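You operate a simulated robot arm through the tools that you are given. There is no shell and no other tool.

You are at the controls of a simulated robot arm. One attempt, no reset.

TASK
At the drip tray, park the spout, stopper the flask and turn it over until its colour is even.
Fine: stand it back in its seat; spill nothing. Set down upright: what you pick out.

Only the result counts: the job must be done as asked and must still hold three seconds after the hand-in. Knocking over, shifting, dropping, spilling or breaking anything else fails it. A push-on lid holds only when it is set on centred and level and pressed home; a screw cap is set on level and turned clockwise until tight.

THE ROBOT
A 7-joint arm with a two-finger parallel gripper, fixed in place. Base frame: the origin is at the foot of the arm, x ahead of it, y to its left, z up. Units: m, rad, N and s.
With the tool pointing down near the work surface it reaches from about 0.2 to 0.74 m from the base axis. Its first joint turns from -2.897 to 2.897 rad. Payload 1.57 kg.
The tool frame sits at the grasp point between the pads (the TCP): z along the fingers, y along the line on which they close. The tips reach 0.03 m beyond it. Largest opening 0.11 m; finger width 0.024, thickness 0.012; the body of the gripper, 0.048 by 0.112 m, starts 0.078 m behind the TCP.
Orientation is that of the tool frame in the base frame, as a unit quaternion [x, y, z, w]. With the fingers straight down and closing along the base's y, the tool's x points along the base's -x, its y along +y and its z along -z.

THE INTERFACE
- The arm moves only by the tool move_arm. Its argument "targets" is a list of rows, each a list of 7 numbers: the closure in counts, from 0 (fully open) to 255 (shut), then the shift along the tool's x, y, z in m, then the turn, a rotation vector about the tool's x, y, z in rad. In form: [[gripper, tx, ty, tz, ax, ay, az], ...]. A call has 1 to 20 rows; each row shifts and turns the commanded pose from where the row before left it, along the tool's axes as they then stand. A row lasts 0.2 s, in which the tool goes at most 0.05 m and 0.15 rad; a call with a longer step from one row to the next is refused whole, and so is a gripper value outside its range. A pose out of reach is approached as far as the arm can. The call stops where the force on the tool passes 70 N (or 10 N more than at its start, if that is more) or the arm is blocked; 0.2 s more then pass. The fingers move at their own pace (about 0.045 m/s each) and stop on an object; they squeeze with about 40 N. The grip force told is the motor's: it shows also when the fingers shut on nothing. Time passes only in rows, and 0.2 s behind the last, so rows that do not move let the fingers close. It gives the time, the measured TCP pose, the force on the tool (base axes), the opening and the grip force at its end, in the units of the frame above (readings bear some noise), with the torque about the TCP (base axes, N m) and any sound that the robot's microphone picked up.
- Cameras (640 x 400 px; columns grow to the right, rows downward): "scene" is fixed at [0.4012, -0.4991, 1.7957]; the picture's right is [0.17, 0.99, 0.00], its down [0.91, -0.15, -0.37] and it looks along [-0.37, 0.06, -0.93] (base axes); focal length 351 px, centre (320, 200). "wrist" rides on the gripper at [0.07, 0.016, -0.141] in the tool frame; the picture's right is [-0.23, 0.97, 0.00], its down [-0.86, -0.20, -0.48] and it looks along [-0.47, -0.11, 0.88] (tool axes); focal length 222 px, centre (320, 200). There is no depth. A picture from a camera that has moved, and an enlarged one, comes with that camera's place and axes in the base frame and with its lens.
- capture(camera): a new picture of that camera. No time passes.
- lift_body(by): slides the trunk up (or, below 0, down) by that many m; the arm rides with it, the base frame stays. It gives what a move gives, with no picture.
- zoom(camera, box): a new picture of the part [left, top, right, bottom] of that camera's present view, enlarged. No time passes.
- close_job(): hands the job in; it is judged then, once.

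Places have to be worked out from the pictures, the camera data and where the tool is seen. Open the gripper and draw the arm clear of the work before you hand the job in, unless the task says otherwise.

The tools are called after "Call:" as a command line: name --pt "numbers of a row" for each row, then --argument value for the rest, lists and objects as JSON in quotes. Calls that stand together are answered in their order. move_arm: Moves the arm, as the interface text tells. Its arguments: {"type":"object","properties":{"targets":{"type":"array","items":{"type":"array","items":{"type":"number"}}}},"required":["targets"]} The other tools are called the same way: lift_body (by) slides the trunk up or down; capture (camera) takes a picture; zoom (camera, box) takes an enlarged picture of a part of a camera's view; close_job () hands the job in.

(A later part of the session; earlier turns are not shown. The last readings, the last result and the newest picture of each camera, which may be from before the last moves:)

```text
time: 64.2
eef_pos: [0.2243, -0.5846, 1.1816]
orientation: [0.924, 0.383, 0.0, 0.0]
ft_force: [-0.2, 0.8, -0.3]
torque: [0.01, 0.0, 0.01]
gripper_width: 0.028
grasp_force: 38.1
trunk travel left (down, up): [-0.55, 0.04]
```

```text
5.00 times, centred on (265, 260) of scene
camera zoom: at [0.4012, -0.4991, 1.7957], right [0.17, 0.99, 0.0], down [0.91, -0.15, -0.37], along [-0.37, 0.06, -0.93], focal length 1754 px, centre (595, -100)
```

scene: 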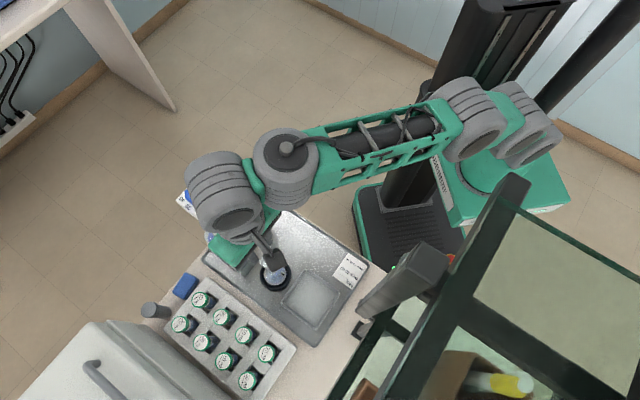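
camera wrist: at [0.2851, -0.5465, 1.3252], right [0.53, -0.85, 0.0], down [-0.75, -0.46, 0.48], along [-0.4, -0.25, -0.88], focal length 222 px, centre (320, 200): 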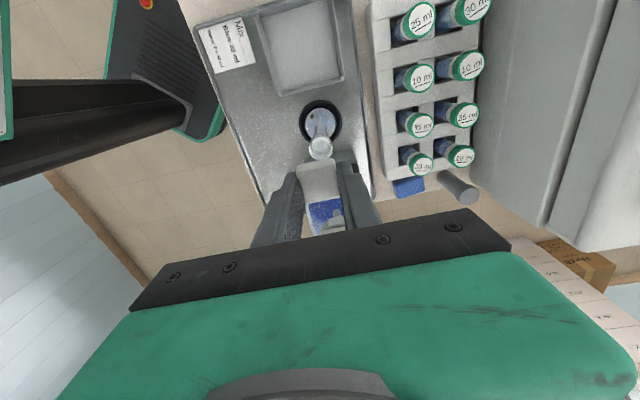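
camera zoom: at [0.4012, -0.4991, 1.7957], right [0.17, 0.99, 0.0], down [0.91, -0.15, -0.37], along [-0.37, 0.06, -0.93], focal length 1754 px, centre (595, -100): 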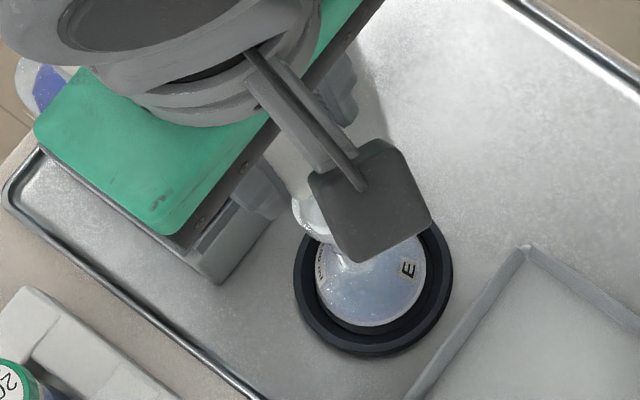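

Mouth and stopper both sit on the tool axis to within about 1 mm, with the rim at z≈1.067. I descend to just above the rim and look again before inserting.

Call:
move_arm --pt "255 0.0003 0 0.02 0 0 0" --pt "255 0 0 0.02 0 0 0" --pt "255 0 0 0.015 0 0 0" --pt "255 0 0 0.007 0 0 0" --pt "255 0 0 0 0 0 0"

Call:
zoom --camera "wrist" --box '[260, 110, 380, 220]'

Call:
zoom --camera "scene" --box '[220, 220, 310, 300]'

```text
time: 65.3
eef_pos: [0.2254, -0.585, 1.1199]
orientation: [0.924, 0.383, 0.001, 0.001]
ft_force: [-0.7, -0.1, 0.0]
torque: [0.01, -0.02, -0.01]
gripper_width: 0.0282
grasp_force: 38.2
trunk travel left (down, up): [-0.55, 0.04]
```

```text
3.64 times, centred on (320, 165) of wrist
camera zoom: at [0.2852, -0.5472, 1.2632], right [0.53, -0.85, 0.0], down [-0.75, -0.46, 0.48], along [-0.4, -0.26, -0.88], focal length 808 px, centre (320, 327)
```

zoom: 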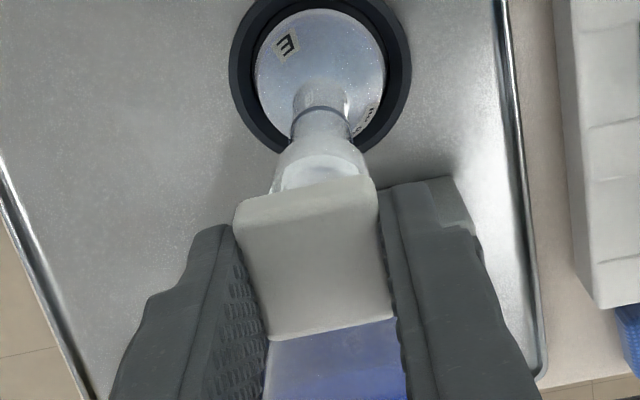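

```text
5.00 times, centred on (265, 260) of scene
camera zoom: at [0.4012, -0.4991, 1.7957], right [0.17, 0.99, 0.0], down [0.91, -0.15, -0.37], along [-0.37, 0.06, -0.93], focal length 1754 px, centre (595, -100)
```

zoom: 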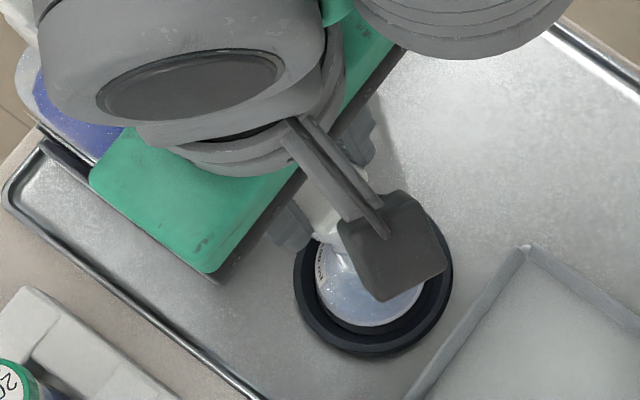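

Still centred to within a millimetre, with no force. I lower slowly in 2.5 mm rows to start the plug into the mouth.

Call:
move_arm --pt "255 0 0 0.0025 0 0 0" --pt "255 0 0 0.0025 0 0 0" --pt "255 0 0 0.0025 0 0 0" --pt "255 0 0 0.0025 0 0 0" --pt "255 0 0 0 0 0 0"

Call:
zoom --camera "wrist" --box '[260, 110, 380, 220]'

```text
time: 66.5
eef_pos: [0.2262, -0.5862, 1.1096]
orientation: [0.924, 0.383, 0.0, 0.002]
ft_force: [-0.1, 0.0, 0.1]
torque: [0.01, 0.0, 0.03]
gripper_width: 0.0279
grasp_force: 38.6
trunk travel left (down, up): [-0.55, 0.04]
```

```text
3.64 times, centred on (320, 165) of wrist
camera zoom: at [0.2855, -0.5483, 1.2538], right [0.53, -0.85, 0.0], down [-0.75, -0.46, 0.48], along [-0.4, -0.25, -0.88], focal length 808 px, centre (320, 327)
```

zoom: 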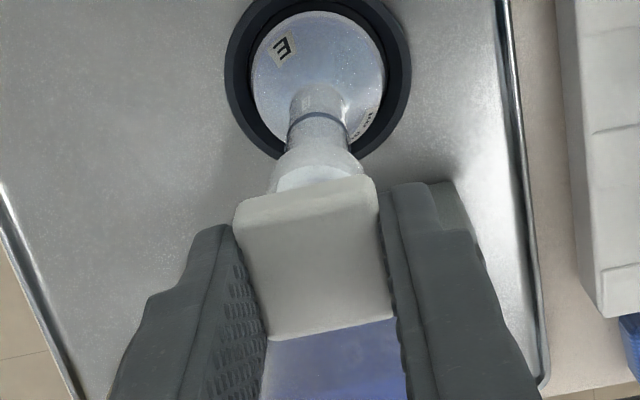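

No contact yet. The reading and picture suggest about 1 mm drift in t, so I correct by -1.2 mm and continue down in small rows.

Call:
move_arm --pt "255 0 -0.0012 0 0 0 0" --pt "255 0 0 0.002 0 0 0" --pt "255 0 0 0.002 0 0 0" --pt "255 0 0 0.002 0 0 0" --pt "255 0 0 0 0 0 0"

Call:
zoom --camera "wrist" --box '[260, 110, 380, 220]'

```text
time: 67.8
eef_pos: [0.2245, -0.5834, 1.103]
orientation: [0.924, 0.384, 0.001, 0.001]
ft_force: [0.7, -0.1, 0.1]
torque: [-0.02, -0.02, -0.01]
gripper_width: 0.0282
grasp_force: 37.7
trunk travel left (down, up): [-0.55, 0.04]
```

```text
3.64 times, centred on (320, 165) of wrist
camera zoom: at [0.2847, -0.5469, 1.2466], right [0.53, -0.85, 0.0], down [-0.75, -0.46, 0.48], along [-0.4, -0.25, -0.88], focal length 808 px, centre (320, 327)
```

zoom: 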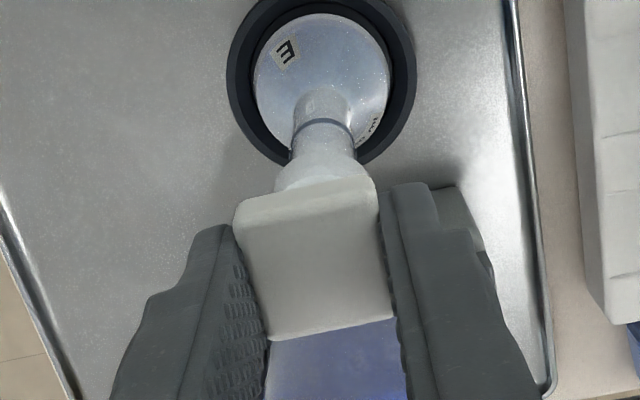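

Still no contact at TCP 1.103. I continue lowering gently.

Call:
move_arm --pt "255 0 0 0.002 0 0 0" --pt "255 0 0 0.002 0 0 0" --pt "255 0 0 0 0 0 0"

Call:
move_arm --pt "255 0 0 0.002 0 0 0" --pt "255 0 0 0.002 0 0 0" --pt "255 0 0 0 0 0 0"

Call:
zoom --camera "wrist" --box '[260, 110, 380, 220]'

```text
time: 68.5
eef_pos: [0.2255, -0.5845, 1.0986]
orientation: [0.924, 0.383, 0.0, 0.001]
ft_force: [0.4, -0.7, -0.1]
torque: [-0.04, -0.01, 0.0]
gripper_width: 0.0281
grasp_force: 38.1
trunk travel left (down, up): [-0.55, 0.04]
```

```text
time: 69.3
eef_pos: [0.2238, -0.5865, 1.0941]
orientation: [0.924, 0.383, 0.0, 0.0]
ft_force: [0.1, 0.2, -0.4]
torque: [-0.01, 0.01, -0.01]
gripper_width: 0.028
grasp_force: 37.7
trunk travel left (down, up): [-0.55, 0.04]
```

```text
3.64 times, centred on (320, 165) of wrist
camera zoom: at [0.2851, -0.5472, 1.238], right [0.53, -0.85, 0.0], down [-0.75, -0.46, 0.48], along [-0.4, -0.25, -0.88], focal length 808 px, centre (320, 327)
```

zoom: 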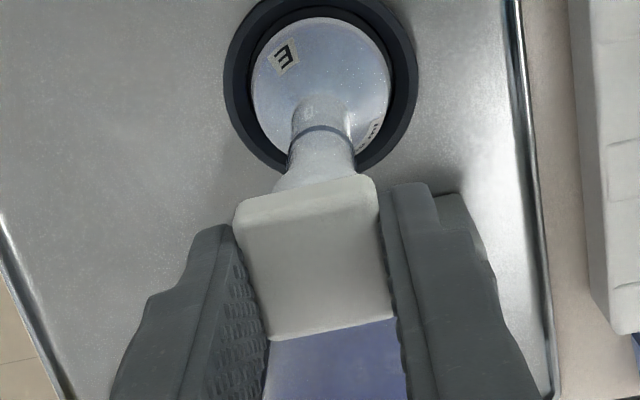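

The plug is going in without force and the head is now close to the rim. I keep lowering 2 mm at a time until contact.

Call:
move_arm --pt "255 0 0 0.002 0 0 0" --pt "255 0 0 0.002 0 0 0" --pt "255 0 0 0 0 0 0"

Call:
zoom --camera "wrist" --box '[260, 110, 380, 220]'

```text
time: 70.2
eef_pos: [0.2241, -0.5845, 1.0915]
orientation: [0.924, 0.383, 0.001, 0.001]
ft_force: [0.6, -0.5, -0.3]
torque: [0.0, -0.02, -0.02]
gripper_width: 0.0281
grasp_force: 38.4
trunk travel left (down, up): [-0.55, 0.04]
```

```text
3.64 times, centred on (320, 165) of wrist
camera zoom: at [0.2844, -0.5472, 1.2349], right [0.53, -0.85, 0.0], down [-0.75, -0.46, 0.48], along [-0.4, -0.25, -0.88], focal length 808 px, centre (320, 327)
```

zoom: 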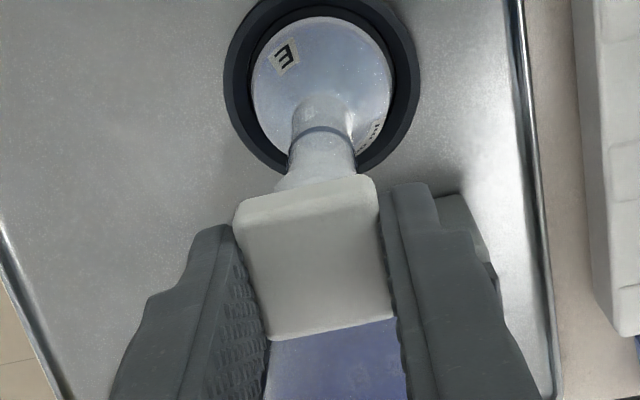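

Still free at 1.0915; I continue.

Call:
move_arm --pt "255 0 0 0.002 0 0 0" --pt "255 0 0 0.002 0 0 0" --pt "255 0 0 0 0 0 0"

Call:
move_arm --pt "255 0 0 0.002 0 0 0" --pt "255 0 0 0.002 0 0 0" --pt "255 0 0 0 0 0 0"

Call:
zoom --camera "wrist" --box '[260, 110, 380, 220]'

```text
time: 71.0
eef_pos: [0.223, -0.5848, 1.0887]
orientation: [0.923, 0.384, 0.0, 0.003]
ft_force: [0.0, -1.2, 8.9]
torque: [0.02, 0.02, 0.02]
gripper_width: 0.0281
grasp_force: 38.3
trunk travel left (down, up): [-0.55, 0.04]
```

```text
time: 71.8
eef_pos: [0.2235, -0.5828, 1.0877]
orientation: [0.923, 0.385, 0.0, 0.006]
ft_force: [3.2, -1.8, 39.0]
torque: [-0.05, -0.06, 0.01]
gripper_width: 0.0281
grasp_force: 38.5
trunk travel left (down, up): [-0.55, 0.04]
```

```text
3.64 times, centred on (320, 165) of wrist
camera zoom: at [0.2835, -0.5447, 1.2313], right [0.53, -0.85, 0.01], down [-0.75, -0.46, 0.48], along [-0.4, -0.26, -0.88], focal length 808 px, centre (320, 327)
```

zoom: 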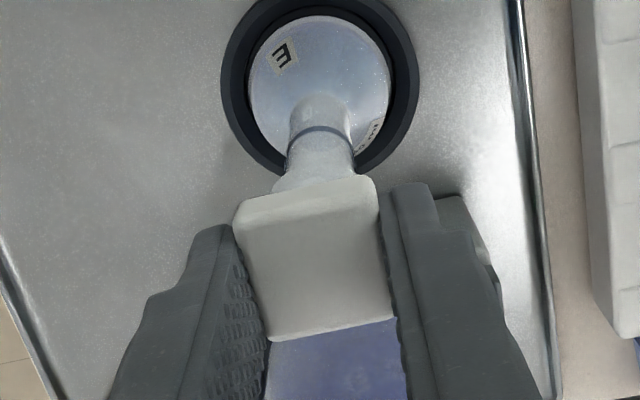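

Firm axial contact: 39 N with almost no torque and only 1 mm of motion, so the plug appears home. I relieve the push, open the fingers slightly and look at the result.

Call:
move_arm --pt "255 0 0 -0.002 0 0 0" --pt "180 0 0 0 0 0 0" --pt "160 0 0 0 0 0 0" --pt "140 0 0 0 0 0 0" --pt "140 0 0 0 0 0 0"

Call:
zoom --camera "wrist" --box '[260, 110, 380, 220]'

```text
time: 73.0
eef_pos: [0.2241, -0.5837, 1.0834]
orientation: [0.924, 0.384, 0.0, 0.001]
ft_force: [-0.3, -0.2, -0.7]
torque: [0.01, 0.02, 0.0]
gripper_width: 0.0498
grasp_force: 0.3
trunk travel left (down, up): [-0.55, 0.04]
```

```text
3.64 times, centred on (320, 165) of wrist
camera zoom: at [0.2845, -0.5472, 1.2277], right [0.53, -0.85, 0.0], down [-0.75, -0.46, 0.48], along [-0.4, -0.25, -0.88], focal length 808 px, centre (320, 327)
```

zoom: 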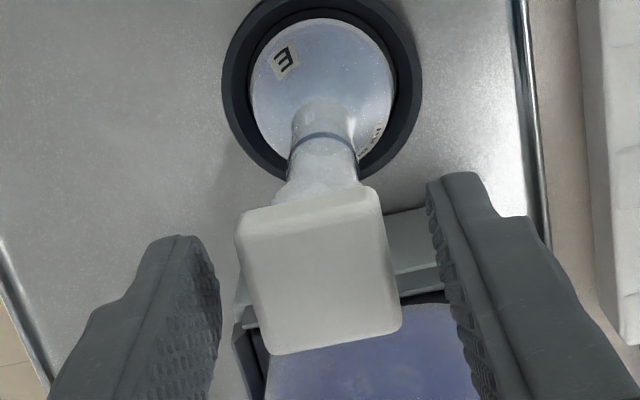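

The stopper stays in place, level and centred. I rise clear and look from both cameras.

Call:
move_arm --pt "140 0 0 -0.02 0 0 0" --pt "140 0 0 -0.02 0 0 0" --pt "140 0 0 -0.02 0 0 0" --pt "140 0 0 0 0 0 0"

Call:
zoom --camera "wrist" --box '[270, 100, 370, 200]'

Call:
zoom --camera "scene" --box '[220, 220, 310, 300]'

```text
time: 74.0
eef_pos: [0.2242, -0.5857, 1.1445]
orientation: [0.923, 0.384, 0.001, 0.001]
ft_force: [-0.1, -0.3, -0.4]
torque: [-0.02, -0.02, -0.01]
gripper_width: 0.0497
grasp_force: 0.1
trunk travel left (down, up): [-0.55, 0.04]
```

```text
4.00 times, centred on (320, 150) of wrist
camera zoom: at [0.284, -0.5482, 1.2882], right [0.53, -0.85, 0.0], down [-0.75, -0.46, 0.48], along [-0.4, -0.25, -0.88], focal length 888 px, centre (320, 400)
```

zoom: 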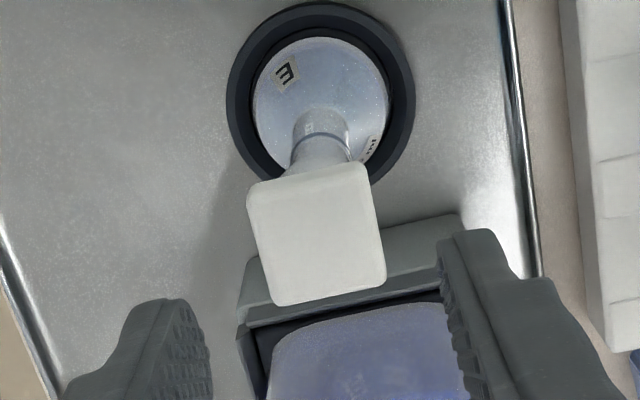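

```text
5.00 times, centred on (265, 260) of scene
camera zoom: at [0.4012, -0.4991, 1.7957], right [0.17, 0.99, 0.0], down [0.91, -0.15, -0.37], along [-0.37, 0.06, -0.93], focal length 1754 px, centre (595, -100)
```

zoom: 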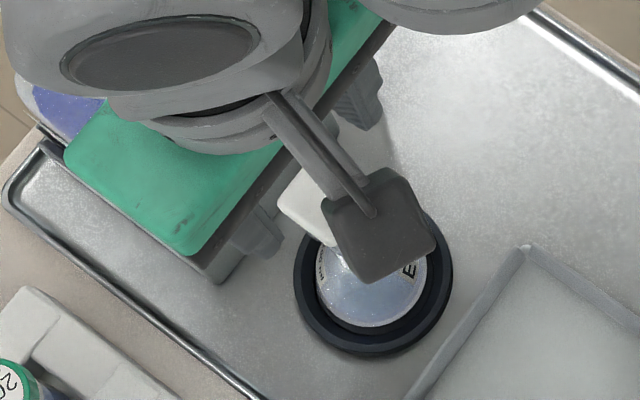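

Now I shut the fingers and press straight down on the centre of the head to be sure it is home.

Call:
move_arm --pt "255 0.0005 0 0 0 0 0" --pt "255 0 0 0 0 0 0" --pt "255 0 0 0 0 0 0" --pt "255 0 0 0.018 0 0 0" --pt "255 0 0 0.015 0 0 0" --pt "255 0 0 0 0 0 0"

Call:
move_arm --pt "255 0 0 0.002 0 0 0" --pt "255 0 0 0.002 0 0 0" --pt "255 0 0 0.002 0 0 0" --pt "255 0 0 0.002 0 0 0" --pt "255 0 0 0 0 0 0"

```text
time: 75.3
eef_pos: [0.2248, -0.5853, 1.1131]
orientation: [0.923, 0.384, 0.0, 0.0]
ft_force: [-0.5, 0.0, -0.3]
torque: [-0.01, -0.03, 0.0]
gripper_width: 0.0
grasp_force: 21.7
trunk travel left (down, up): [-0.55, 0.04]
```

```text
time: 76.5
eef_pos: [0.2246, -0.5842, 1.108]
orientation: [0.923, 0.384, 0.0, 0.004]
ft_force: [2.3, -0.7, 27.7]
torque: [-0.05, -0.05, 0.01]
gripper_width: 0.0003
grasp_force: 20.9
trunk travel left (down, up): [-0.55, 0.04]
```

Contact at TCP 1.108 (head top z≈1.078), 28 N. I press on to around 55-60 N in small steps.

Call:
move_arm --pt "255 0 0 0.0015 0 0 0" --pt "255 0 0 0.0015 0 0 0" --pt "255 0 0 0 0 0 0"

```text
time: 77.3
eef_pos: [0.2251, -0.5828, 1.1078]
orientation: [0.924, 0.383, 0.001, 0.008]
ft_force: [2.8, -1.3, 46.0]
torque: [-0.06, -0.05, 0.0]
gripper_width: 0.0
grasp_force: 21.5
trunk travel left (down, up): [-0.55, 0.04]
```

No further travel at 46 N. One more small push to about 58 N, then I release upward.

Call:
move_arm --pt "255 0 0 0.002 0 0 0" --pt "255 0 0 0 0 0 0"

Call:
move_arm --pt "255 0 0 -0.01 0 0 0" --pt "255 0 0 -0.03 0 0 0" --pt "255 0 0 -0.03 0 0 0" --pt "255 0 0 -0.03 0 0 0" --pt "255 0 0 0 0 0 0"

Call:
capture --camera "wrist"

Call:
zoom --camera "wrist" --box '[270, 80, 370, 180]'

```text
time: 78.0
eef_pos: [0.2238, -0.5823, 1.1082]
orientation: [0.923, 0.384, 0.0, 0.009]
ft_force: [0.9, -1.8, 53.3]
torque: [-0.01, -0.04, 0.02]
gripper_width: 0.0
grasp_force: 21.6
trunk travel left (down, up): [-0.55, 0.04]
```

```text
time: 79.2
eef_pos: [0.2237, -0.5852, 1.1967]
orientation: [0.924, 0.383, 0.0, 0.001]
ft_force: [0.5, -0.3, -0.9]
torque: [-0.02, 0.01, -0.02]
gripper_width: 0.0
grasp_force: 21.0
trunk travel left (down, up): [-0.55, 0.04]
```

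```text
taken
camera wrist: at [0.283, -0.5486, 1.3401], right [0.53, -0.85, 0.0], down [-0.75, -0.46, 0.48], along [-0.41, -0.25, -0.88], focal length 222 px, centre (320, 200)
```

wrist: 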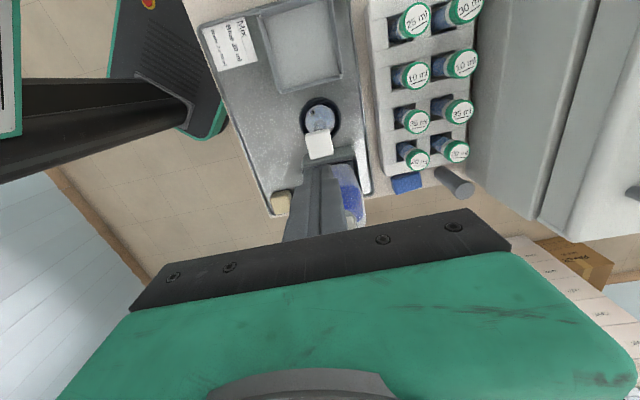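

```text
4.00 times, centred on (320, 130) of wrist
camera zoom: at [0.283, -0.5486, 1.3401], right [0.53, -0.85, 0.0], down [-0.75, -0.46, 0.48], along [-0.41, -0.25, -0.88], focal length 888 px, centre (320, 480)
```

zoom: 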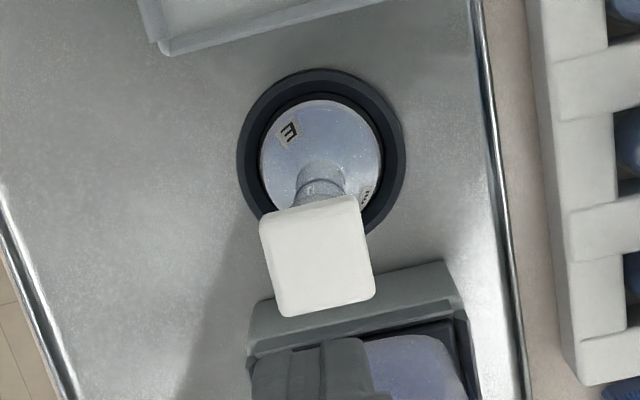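

The stopper is seated, level with the socket rim (head top z≈1.078). Next is a near-horizontal neck grip with the camera on top, which this arm can reach with the trunk lowered. First I back away to (0.15, -0.39) with the fingers opening.

Call:
move_arm --pt "255 0.0172 -0.038 0 0 0 0" --pt "200 0.0172 -0.038 0 0 0 0" --pt "162 0.0172 -0.038 0 0 0 0" --pt "162 0.0172 -0.038 0 0 0 0" --pt "162 0.0172 -0.038 0 0 0 0" --pt "162 0 0 0 0 0 0"

```text
time: 80.5
eef_pos: [0.1514, -0.3905, 1.1968]
orientation: [0.923, 0.384, 0.0, 0.0]
ft_force: [0.5, 0.6, 0.3]
torque: [-0.02, 0.0, 0.04]
gripper_width: 0.0401
grasp_force: 0.2
trunk travel left (down, up): [-0.55, 0.04]
```

Now I unwind the yaw (negative about tool z, 4.29 rad in total) to bring tool x outward, in two calls with a check between.

Call:
move_arm --pt "162 0 0 0 0 0 -0.148" --pt "162 0 0 0 0 0 -0.148" --pt "162 0 0 0 0 0 -0.148" --pt "162 0 0 0 0 0 -0.148" --pt "162 0 0 0 0 0 -0.148" --pt "162 0 0 0 0 0 -0.148" --pt "162 0 0 0 0 0 -0.148" --pt "162 0 0 0 0 0 -0.148" --pt "162 0 0 0 0 0 -0.148" --pt "162 0 0 0 0 0 -0.148" --pt "162 0 0 0 0 0 -0.148" --pt "162 0 0 0 0 0 -0.148" --pt "162 0 0 0 0 0 -0.148" --pt "162 0 0 0 0 0 -0.148" --pt "162 0 0 0 0 0 -0.148" --pt "162 0 0 0 0 0 0"

Call:
capture --camera "scene"

```text
time: 84.0
eef_pos: [0.1505, -0.39, 1.1985]
orientation: [0.067, 0.998, -0.001, 0.001]
ft_force: [0.6, 0.2, -0.2]
torque: [-0.01, -0.01, -0.02]
gripper_width: 0.0401
grasp_force: 0.0
trunk travel left (down, up): [-0.55, 0.04]
```

```text
taken
```

scene: 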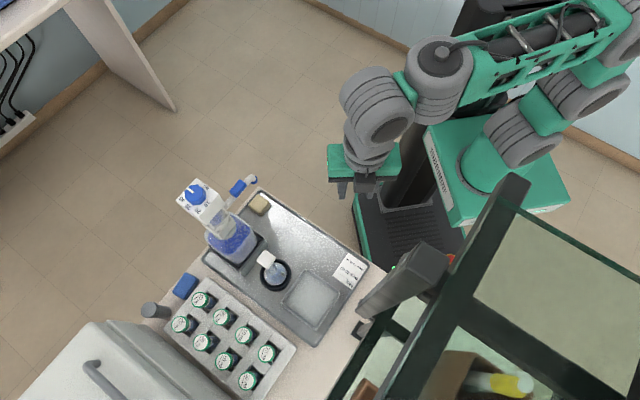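

Tool x is at 172° with no limit met. I turn the remaining 2.07 rad.

Call:
move_arm --pt "162 0 0 0 0 0 -0.148" --pt "162 0 0 0 0 0 -0.148" --pt "162 0 0 0 0 0 -0.148" --pt "162 0 0 0 0 0 -0.148" --pt "162 0 0 0 0 0 -0.148" --pt "162 0 0 0 0 0 -0.148" --pt "162 0 0 0 0 0 -0.148" --pt "162 0 0 0 0 0 -0.148" --pt "162 0 0 0 0 0 -0.148" --pt "162 0 0 0 0 0 -0.148" --pt "162 0 0 0 0 0 -0.148" --pt "162 0 0 0 0 0 -0.148" --pt "162 0 0 0 0 0 -0.148" --pt "162 0 0 0 0 0 -0.148" --pt "162 0 0 0 0 0 0"

Call:
capture --camera "scene"

```text
time: 87.2
eef_pos: [0.1519, -0.3909, 1.1985]
orientation: [0.825, -0.565, 0.001, 0.0]
ft_force: [1.2, -0.2, -0.1]
torque: [0.04, 0.03, 0.01]
gripper_width: 0.04
grasp_force: 0.1
trunk travel left (down, up): [-0.55, 0.04]
```

```text
taken
```

scene: 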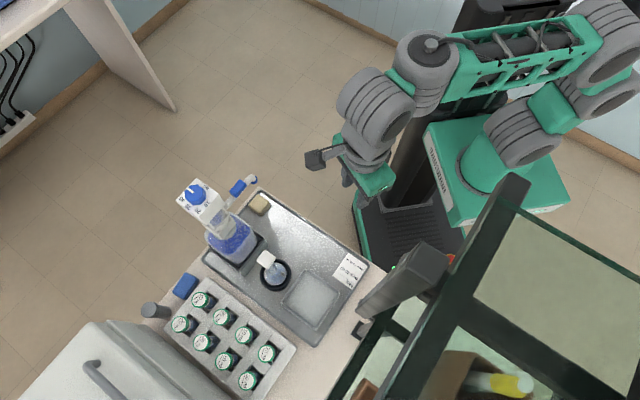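

Tool x now points outward (-69°). I begin pitching the fingers outward in stages, watching for reach flags.

Call:
move_arm --pt "162 0 0 0 0 0.1 0" --pt "162 0 0 0 0 0.1 0" --pt "162 0 0 0 0 0.1 0" --pt "162 0 0 0 0 0.1 0" --pt "162 0 0 0 0 0 0"

```text
time: 88.3
eef_pos: [0.1501, -0.3878, 1.1984]
orientation: [0.807, -0.555, 0.166, 0.113]
ft_force: [-0.3, 0.3, 0.6]
torque: [-0.03, 0.0, -0.04]
gripper_width: 0.0401
grasp_force: 0.1
trunk travel left (down, up): [-0.55, 0.04]
```

0.4 rad done without any flag. I continue.

Call:
move_arm --pt "162 0 0 0 0 0.1 0" --pt "162 0 0 0 0 0.1 0" --pt "162 0 0 0 0 0.1 0" --pt "162 0 0 0 0 0.1 0" --pt "162 0 0 0 0 0 0"

Call:
capture --camera "scene"

Call:
capture --camera "wrist"

```text
time: 89.5
eef_pos: [0.1418, -0.4251, 1.2249]
orientation: [0.759, -0.523, 0.324, 0.213]
ft_force: [0.2, 0.2, -0.4]
torque: [0.0, -0.03, -0.01]
gripper_width: 0.0403
grasp_force: 0.1
out of reach, approached as far as the arm can: row 3, 4
trunk travel left (down, up): [-0.55, 0.04]
```

```text
taken
```

scene: 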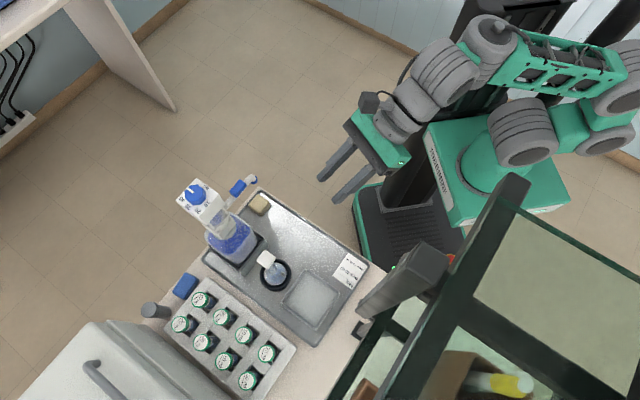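

```text
taken
camera wrist: at [0.1044, -0.3832, 1.3757], right [-0.96, -0.2, -0.18], down [-0.15, 0.95, -0.28], along [0.23, -0.24, -0.94], focal length 222 px, centre (320, 200)
```

wrist: 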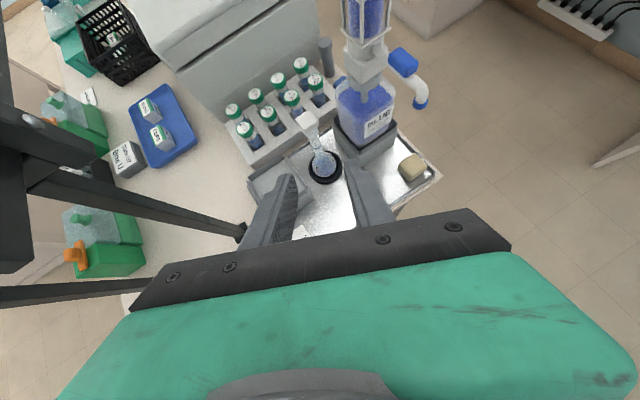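

The flags recur only in this camera-up branch, which fits joint 7 running near its limit. I'll use the camera-down branch for gripping (mid-range for joint 7) by rolling half a turn positive about the tool axis here in free air.

Call:
move_arm --pt "162 0 0 0 0 0 0.149" --pt "162 0 0 0 0 0 0.149" --pt "162 0 0 0 0 0 0.149" --pt "162 0 0 0 0 0 0.149" --pt "162 0 0 0 0 0 0.149" --pt "162 0 0 0 0 0 0.149" --pt "162 0 0 0 0 0 0.149" --pt "162 0 0 0 0 0 0.149" --pt "162 0 0 0 0 0 0.149" --pt "162 0 0 0 0 0 0.149" --pt "162 0 0 0 0 0 0"

Call:
move_arm --pt "162 0 0 0 0 0 0.15" --pt "162 0 0 0 0 0 0.15" --pt "162 0 0 0 0 0 0.15" --pt "162 0 0 0 0 0 0.15" --pt "162 0 0 0 0 0 0.15" --pt "162 0 0 0 0 0 0.15" --pt "162 0 0 0 0 0 0.15" --pt "162 0 0 0 0 0 0.15" --pt "162 0 0 0 0 0 0.15" --pt "162 0 0 0 0 0 0.15" --pt "162 0 0 0 0 0 0.15" --pt "162 0 0 0 0 0 0"

Call:
capture --camera "scene"

Call:
capture --camera "wrist"

```text
time: 92.0
eef_pos: [0.1408, -0.4248, 1.2254]
orientation: [-0.203, 0.898, -0.386, 0.055]
ft_force: [0.9, 0.3, -0.4]
torque: [-0.01, -0.03, -0.01]
gripper_width: 0.04
grasp_force: 0.0
trunk travel left (down, up): [-0.55, 0.04]
```

```text
time: 94.5
eef_pos: [0.1406, -0.4233, 1.2244]
orientation: [0.521, 0.759, -0.221, 0.322]
ft_force: [0.1, 0.3, -0.3]
torque: [-0.04, -0.03, 0.0]
gripper_width: 0.0402
grasp_force: 0.0
trunk travel left (down, up): [-0.55, 0.04]
```

```text
taken
```

scene: 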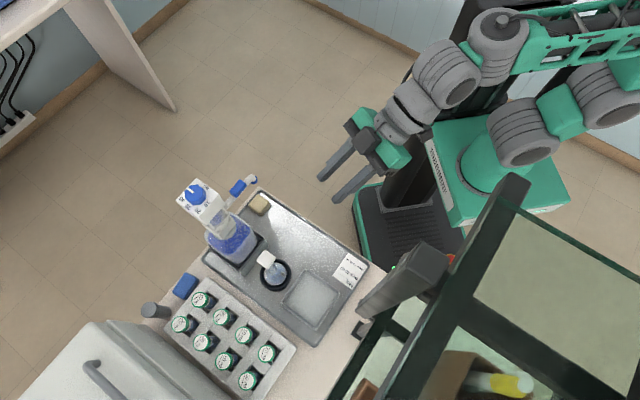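

```text
taken
camera wrist: at [0.1013, -0.2792, 1.2744], right [0.97, 0.2, 0.16], down [-0.1, -0.31, 0.95], along [0.24, -0.93, -0.28], focal length 222 px, centre (320, 200)
```

wrist: 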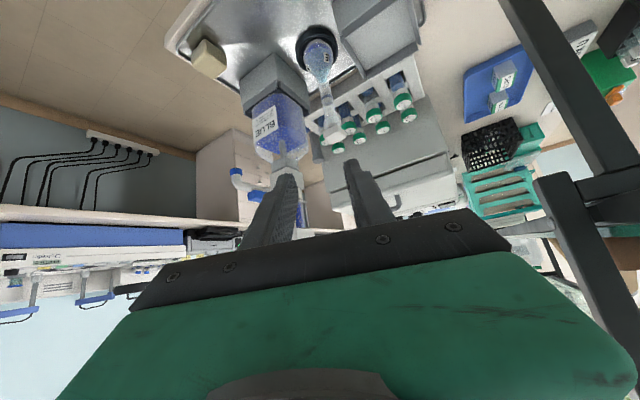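

The camera-down branch is free of flags and even sees the flask. I pitch up the remaining 0.42 rad to about 20° below horizontal.

Call:
move_arm --pt "162 0 0 0 0 -0.105 0" --pt "162 0 0 0 0 -0.105 0" --pt "162 0 0 0 0 -0.105 0" --pt "162 0 0 0 0 -0.105 0" --pt "162 0 0 0 0 0 0"

Call:
capture --camera "scene"

```text
time: 95.8
eef_pos: [0.1402, -0.4248, 1.2233]
orientation: [0.464, 0.675, -0.326, 0.473]
ft_force: [-0.1, 0.1, -0.3]
torque: [-0.01, 0.02, 0.0]
gripper_width: 0.0401
grasp_force: 0.0
trunk travel left (down, up): [-0.55, 0.04]
```

```text
taken
```

scene: 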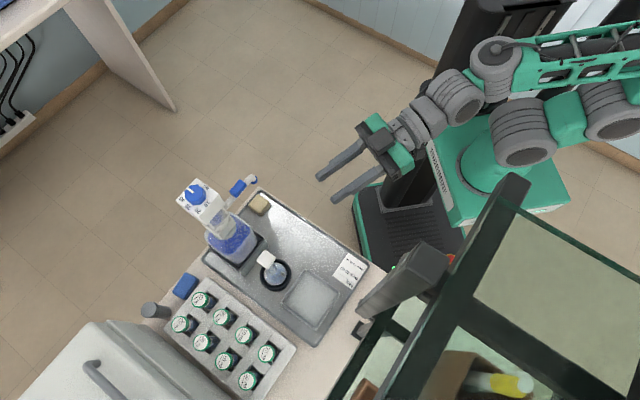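

At -20° elevation and azimuth -69° with no flags. I lower the trunk 0.2 to bring the fingers to neck height; the hand is still just outside the table edge.

Call:
lift_body --by -0.2

Call:
capture --camera "wrist"

Call:
capture --camera "scene"

```text
time: 97.9
eef_pos: [0.1407, -0.423, 1.0253]
orientation: [0.463, 0.676, -0.324, 0.473]
ft_force: [0.3, 0.4, -0.2]
torque: [0.01, 0.02, 0.01]
gripper_width: 0.0402
grasp_force: 0.0
trunk travel left (down, up): [-0.35, 0.24]
```

```text
taken
camera wrist: at [0.0994, -0.2728, 1.0089], right [0.94, 0.28, 0.21], down [-0.24, 0.08, 0.97], along [0.25, -0.96, 0.14], focal length 222 px, centre (320, 200)
```

wrist: 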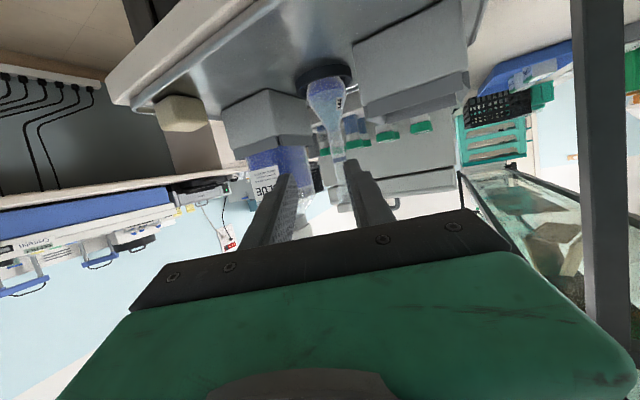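

```text
taken
```

scene: 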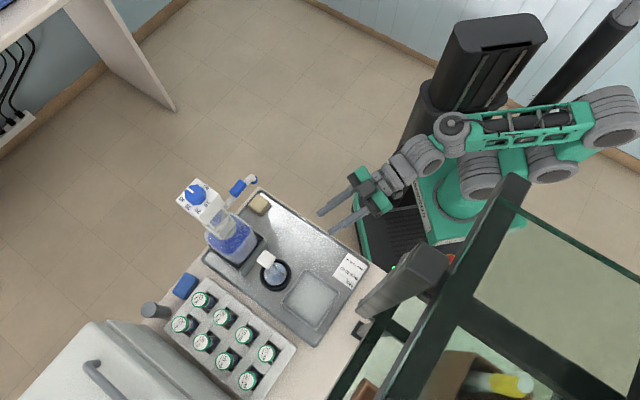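

The upside-down wrist view shows the flask side-on. I'll zoom on it to get the neck heights and look at the layering.

Call:
zoom --camera "wrist" --box '[270, 50, 390, 210]'

Call:
zoom --camera "scene" --box '[220, 170, 400, 300]'

```text
2.50 times, centred on (330, 130) of wrist
camera zoom: at [0.0994, -0.2728, 1.0089], right [0.94, 0.28, 0.21], down [-0.24, 0.08, 0.97], along [0.25, -0.96, 0.14], focal length 555 px, centre (295, 375)
```

zoom: 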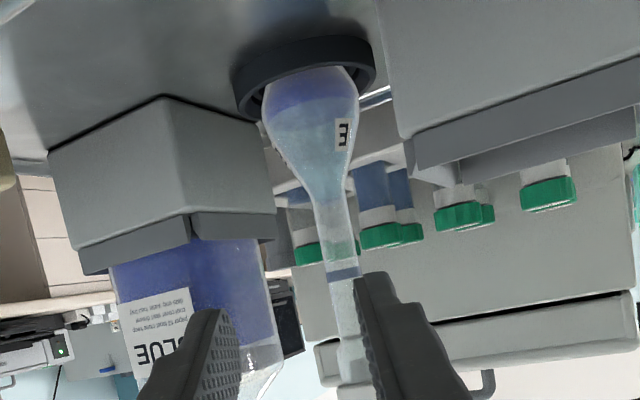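

```text
3.08 times, centred on (310, 235) of scene
camera zoom: at [0.4012, -0.4991, 1.7957], right [0.17, 0.99, 0.0], down [0.91, -0.15, -0.37], along [-0.37, 0.06, -0.93], focal length 1079 px, centre (351, 92)
```

zoom: 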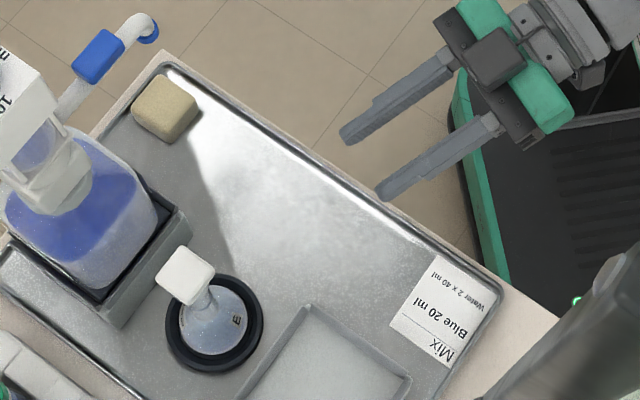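

Heights: neck straight from about 0.965 to 1.04, calibration ring at 1.00, neck about 19 mm wide; dark blue layer at the bottom. I line up laterally and go to z≈0.99, then advance most of the way.

Call:
move_arm --pt "162 0.0174 0.01 0.0064 0 0 0" --pt "162 0.0174 0.0097 0.0063 0 0 0" --pt "162 -0.0114 0 0.0313 0 0 0" --pt "162 -0.0114 0 0.0313 0 0 0" --pt "162 -0.0114 0 0.0313 0 0 0" --pt "162 0 0 0 0 0 0"

Call:
capture --camera "wrist"

Call:
zoom --camera "scene" --box '[220, 170, 400, 300]'

```text
time: 99.3
eef_pos: [0.1964, -0.5094, 0.9848]
orientation: [0.463, 0.676, -0.325, 0.473]
ft_force: [0.1, -0.8, -0.6]
torque: [0.02, 0.02, 0.0]
gripper_width: 0.0402
grasp_force: 0.1
trunk travel left (down, up): [-0.35, 0.24]
```

```text
taken
camera wrist: at [0.1542, -0.3581, 0.9707], right [0.94, 0.28, 0.21], down [-0.24, 0.08, 0.97], along [0.25, -0.96, 0.14], focal length 222 px, centre (320, 200)
```

wrist: 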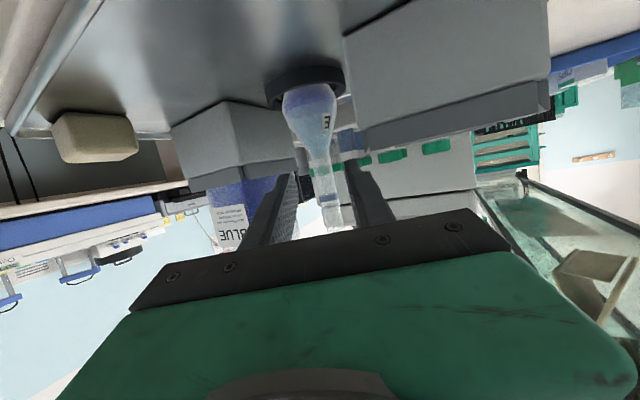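

```text
3.08 times, centred on (310, 235) of scene
camera zoom: at [0.4012, -0.4991, 1.7957], right [0.17, 0.99, 0.0], down [0.91, -0.15, -0.37], along [-0.37, 0.06, -0.93], focal length 1079 px, centre (351, 92)
```

zoom: 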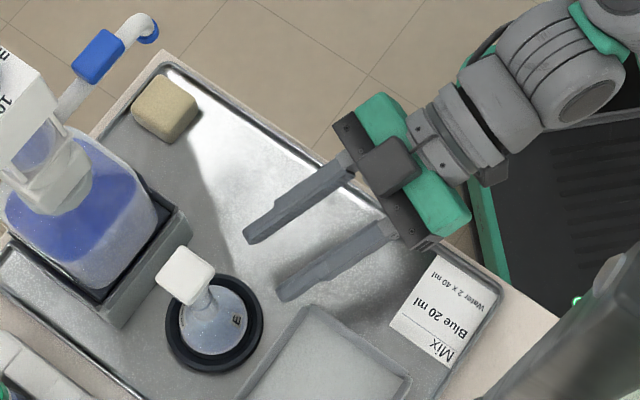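

Nearly aligned laterally. I'll zoom to verify the neck against the finger gap before closing in.

Call:
zoom --camera "wrist" --box '[260, 60, 400, 240]'

```text
2.22 times, centred on (330, 150) of wrist
camera zoom: at [0.1542, -0.3581, 0.9707], right [0.94, 0.28, 0.21], down [-0.24, 0.08, 0.97], along [0.25, -0.96, 0.14], focal length 494 px, centre (298, 311)
```

zoom: 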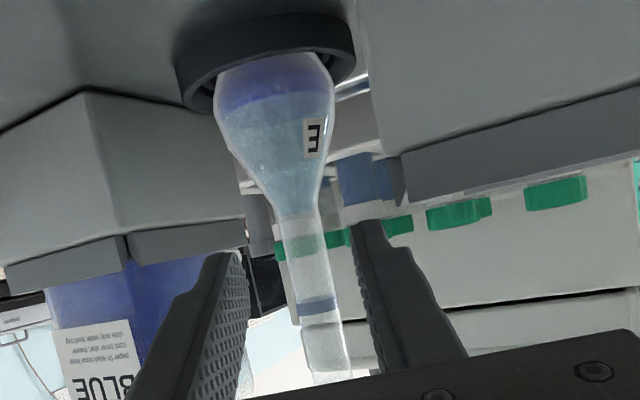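

The neck is about 2 mm off the tool axis; I correct that while advancing the last 80 mm slowly.

Call:
move_arm --pt "162 -0.0075 -0.001 0.0187 0 0 0" --pt "162 -0.0075 -0.001 0.0187 0 0 0" --pt "162 -0.0075 0 0.0187 0 0 0" --pt "162 -0.0075 0 0.0185 0 0 0" --pt "162 0 0 0 0 0 0"

Call:
capture --camera "wrist"

Call:
zoom --camera "wrist" --box '[250, 90, 390, 250]'

Call:
zoom --camera "scene" --box '[220, 190, 340, 300]'

```text
time: 100.5
eef_pos: [0.223, -0.5843, 0.9896]
orientation: [0.463, 0.676, -0.324, 0.473]
ft_force: [-0.2, -0.2, 0.8]
torque: [-0.01, 0.0, -0.01]
gripper_width: 0.0402
grasp_force: 0.2
trunk travel left (down, up): [-0.35, 0.24]
```

```text
taken
camera wrist: at [0.1807, -0.4339, 0.9744], right [0.94, 0.28, 0.21], down [-0.24, 0.08, 0.97], along [0.25, -0.96, 0.14], focal length 222 px, centre (320, 200)
```

wrist: 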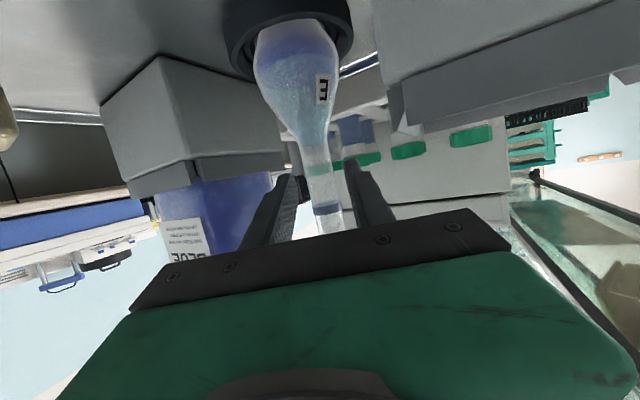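

```text
2.50 times, centred on (320, 170) of wrist
camera zoom: at [0.1807, -0.4339, 0.9744], right [0.94, 0.28, 0.21], down [-0.24, 0.08, 0.97], along [0.25, -0.96, 0.14], focal length 555 px, centre (320, 275)
```

zoom: 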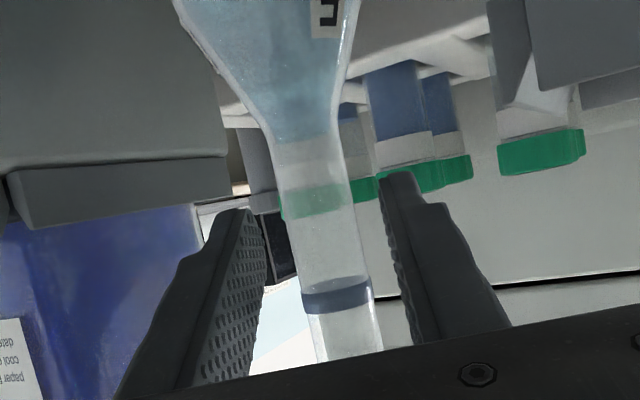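

```text
3.64 times, centred on (280, 245) of scene
camera zoom: at [0.4012, -0.4991, 1.7957], right [0.17, 0.99, 0.0], down [0.91, -0.15, -0.37], along [-0.37, 0.06, -0.93], focal length 1275 px, centre (466, 36)
```

zoom: 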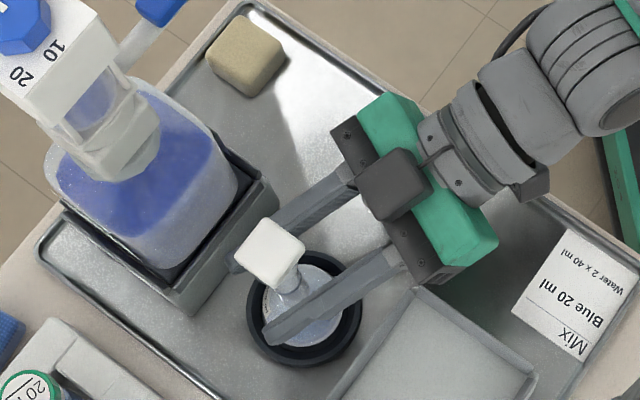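

The neck is centred between the fingers at the TCP depth (about 1.5 mm toward +y). I nudge by that and close.

Call:
move_arm --pt "162 0 0.0012 0 0 0 0" --pt "190 0 0 0 0 0 0" --pt "255 0 0 0 0 0 0" --pt "255 0 0 0 0 0 0" --pt "255 0 0 0 0 0 0" --pt "255 0 0 0 0 0 0"

Call:
zoom --camera "wrist" --box '[220, 0, 400, 250]'

Call:
zoom --camera "scene" --box '[220, 190, 340, 300]'

```text
time: 101.9
eef_pos: [0.2239, -0.5856, 0.9903]
orientation: [0.463, 0.676, -0.324, 0.473]
ft_force: [0.7, 0.5, 0.7]
torque: [0.0, -0.04, 0.01]
gripper_width: 0.0194
grasp_force: 33.0
trunk travel left (down, up): [-0.35, 0.24]
```

```text
1.60 times, centred on (310, 125) of wrist
camera zoom: at [0.1816, -0.4334, 0.9742], right [0.94, 0.28, 0.21], down [-0.24, 0.08, 0.97], along [0.25, -0.96, 0.14], focal length 355 px, centre (336, 320)
```

zoom: 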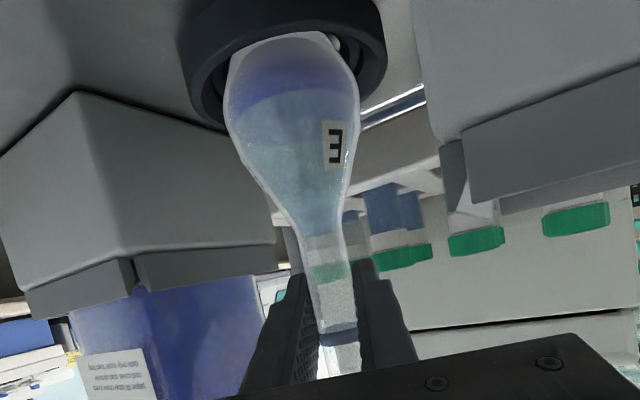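

```text
3.64 times, centred on (280, 245) of scene
camera zoom: at [0.4012, -0.4991, 1.7957], right [0.17, 0.99, 0.0], down [0.91, -0.15, -0.37], along [-0.37, 0.06, -0.93], focal length 1275 px, centre (466, 36)
```

zoom: 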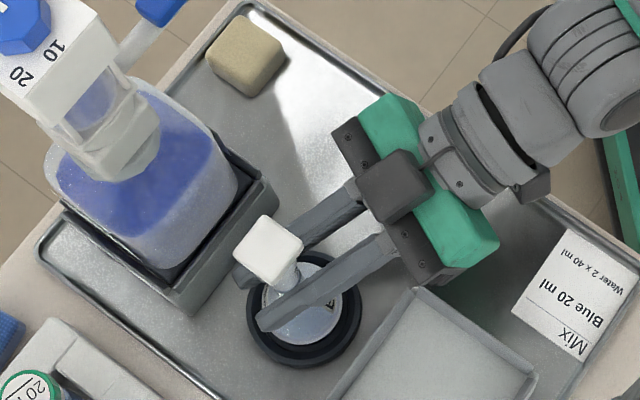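

Neck gripped (19.4 mm, 33 N). Grip pose recorded: TCP (0.2239, -0.5856, 0.9903). I lift straight up with the trunk, a little first.

Call:
lift_body --by 0.03

Call:
zoom --camera "wrist" --box '[220, 0, 400, 250]'

```text
time: 102.7
eef_pos: [0.2228, -0.5856, 1.0194]
orientation: [0.463, 0.676, -0.324, 0.473]
ft_force: [0.3, -0.3, -2.1]
torque: [0.05, 0.01, 0.03]
gripper_width: 0.019
grasp_force: 33.5
trunk travel left (down, up): [-0.38, 0.21]
```

```text
1.60 times, centred on (310, 125) of wrist
camera zoom: at [0.1815, -0.4336, 1.0042], right [0.94, 0.28, 0.21], down [-0.24, 0.07, 0.97], along [0.25, -0.96, 0.14], focal length 355 px, centre (336, 320)
```

zoom: 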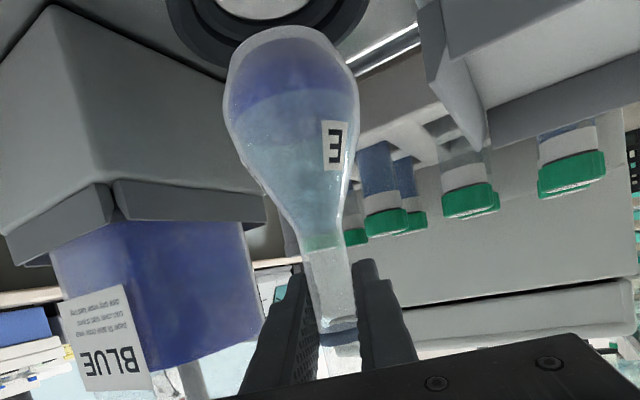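

The flask lifts cleanly (about 2 N weight, no slip, still upright). I raise it 0.17 more.

Call:
lift_body --by 0.17

Call:
capture --camera "scene"

```text
time: 104.6
eef_pos: [0.2226, -0.5852, 1.1891]
orientation: [0.463, 0.676, -0.324, 0.473]
ft_force: [0.5, 0.4, -1.4]
torque: [-0.01, 0.01, 0.02]
gripper_width: 0.0191
grasp_force: 33.1
trunk travel left (down, up): [-0.55, 0.04]
```

```text
taken
```

scene: 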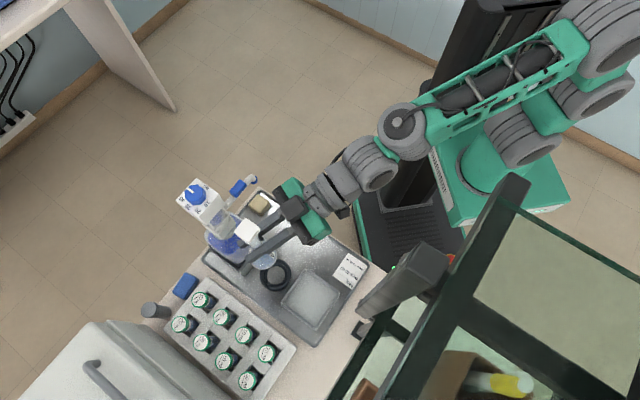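

Clear above everything. I bring the flask back 0.17 m toward the robot and slightly sideways, so that the swing stays away from the dispenser and the shelf post.

Call:
move_arm --pt "255 0.0097 -0.005 -0.0266 0 0 0" --pt "255 0.0097 -0.005 -0.0266 0 0 0" --pt "255 0.0097 -0.005 -0.0266 0 0 0" --pt "255 0.0097 -0.005 -0.0266 0 0 0" --pt "255 0.0097 -0.005 -0.0266 0 0 0" --pt "255 0.0097 -0.005 -0.0266 0 0 0" --pt "255 0 0 0 0 0 0"

Call:
capture --camera "scene"

Call:
capture --camera "wrist"

```text
time: 106.2
eef_pos: [0.1344, -0.4369, 1.1901]
orientation: [0.463, 0.676, -0.324, 0.473]
ft_force: [0.4, 0.5, -2.3]
torque: [0.01, -0.03, 0.02]
gripper_width: 0.0194
grasp_force: 32.7
trunk travel left (down, up): [-0.55, 0.04]
```

```text
taken
```

scene: 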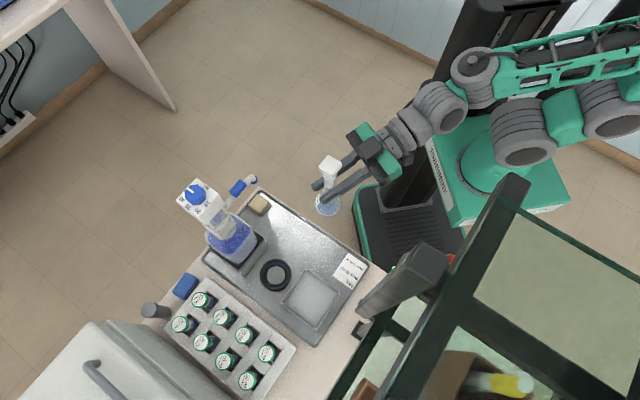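

```text
taken
camera wrist: at [0.0931, -0.2857, 1.1751], right [0.94, 0.28, 0.21], down [-0.24, 0.08, 0.97], along [0.25, -0.96, 0.14], focal length 222 px, centre (320, 200)
```

wrist: 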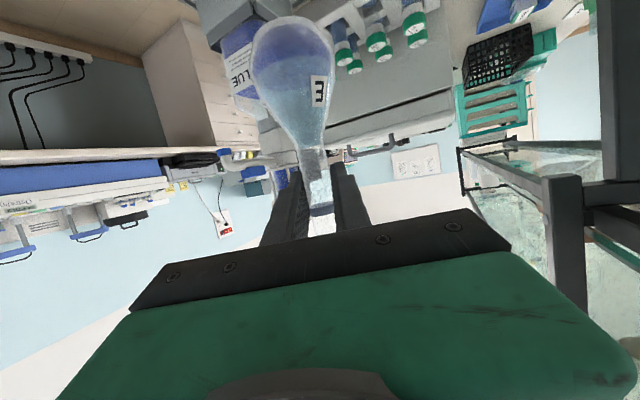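

The flask hangs free. I raise and extend a little so the wrist has room to level, then pitch the tool to near horizontal for a full inversion.

Call:
move_arm --pt "255 -0.0254 0 0.004 0 0 0" --pt "255 -0.0254 0 0.004 0 0 0" --pt "255 -0.0254 0 0.004 0 0 0" --pt "255 -0.0254 0 0.004 0 0 0" --pt "255 0 0 0 0 -0.08 0" --pt "255 0 0 0 0 -0.08 0" --pt "255 0 0 0 0 0 0"

```text
time: 107.8
eef_pos: [0.152, -0.4849, 1.2786]
orientation: [0.436, 0.635, -0.361, 0.526]
ft_force: [-0.3, 0.0, -1.3]
torque: [0.03, 0.02, 0.0]
gripper_width: 0.0195
grasp_force: 33.5
trunk travel left (down, up): [-0.55, 0.04]
```

No flags at -11°. Two more small pitch rows to reach about level.

Call:
move_arm --pt "255 0 0 0 0 -0.08 0" --pt "255 0 0 0 0 -0.08 0" --pt "255 0 0 0 0 0 0"

Call:
capture --camera "scene"

```text
time: 108.6
eef_pos: [0.1511, -0.4833, 1.2793]
orientation: [0.405, 0.591, -0.394, 0.575]
ft_force: [0.7, 0.4, -1.4]
torque: [0.02, 0.01, 0.02]
gripper_width: 0.0192
grasp_force: 33.0
trunk travel left (down, up): [-0.55, 0.04]
```

```text
taken
```

scene: 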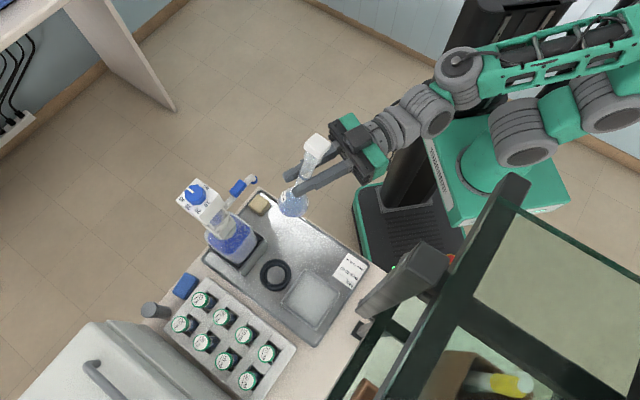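

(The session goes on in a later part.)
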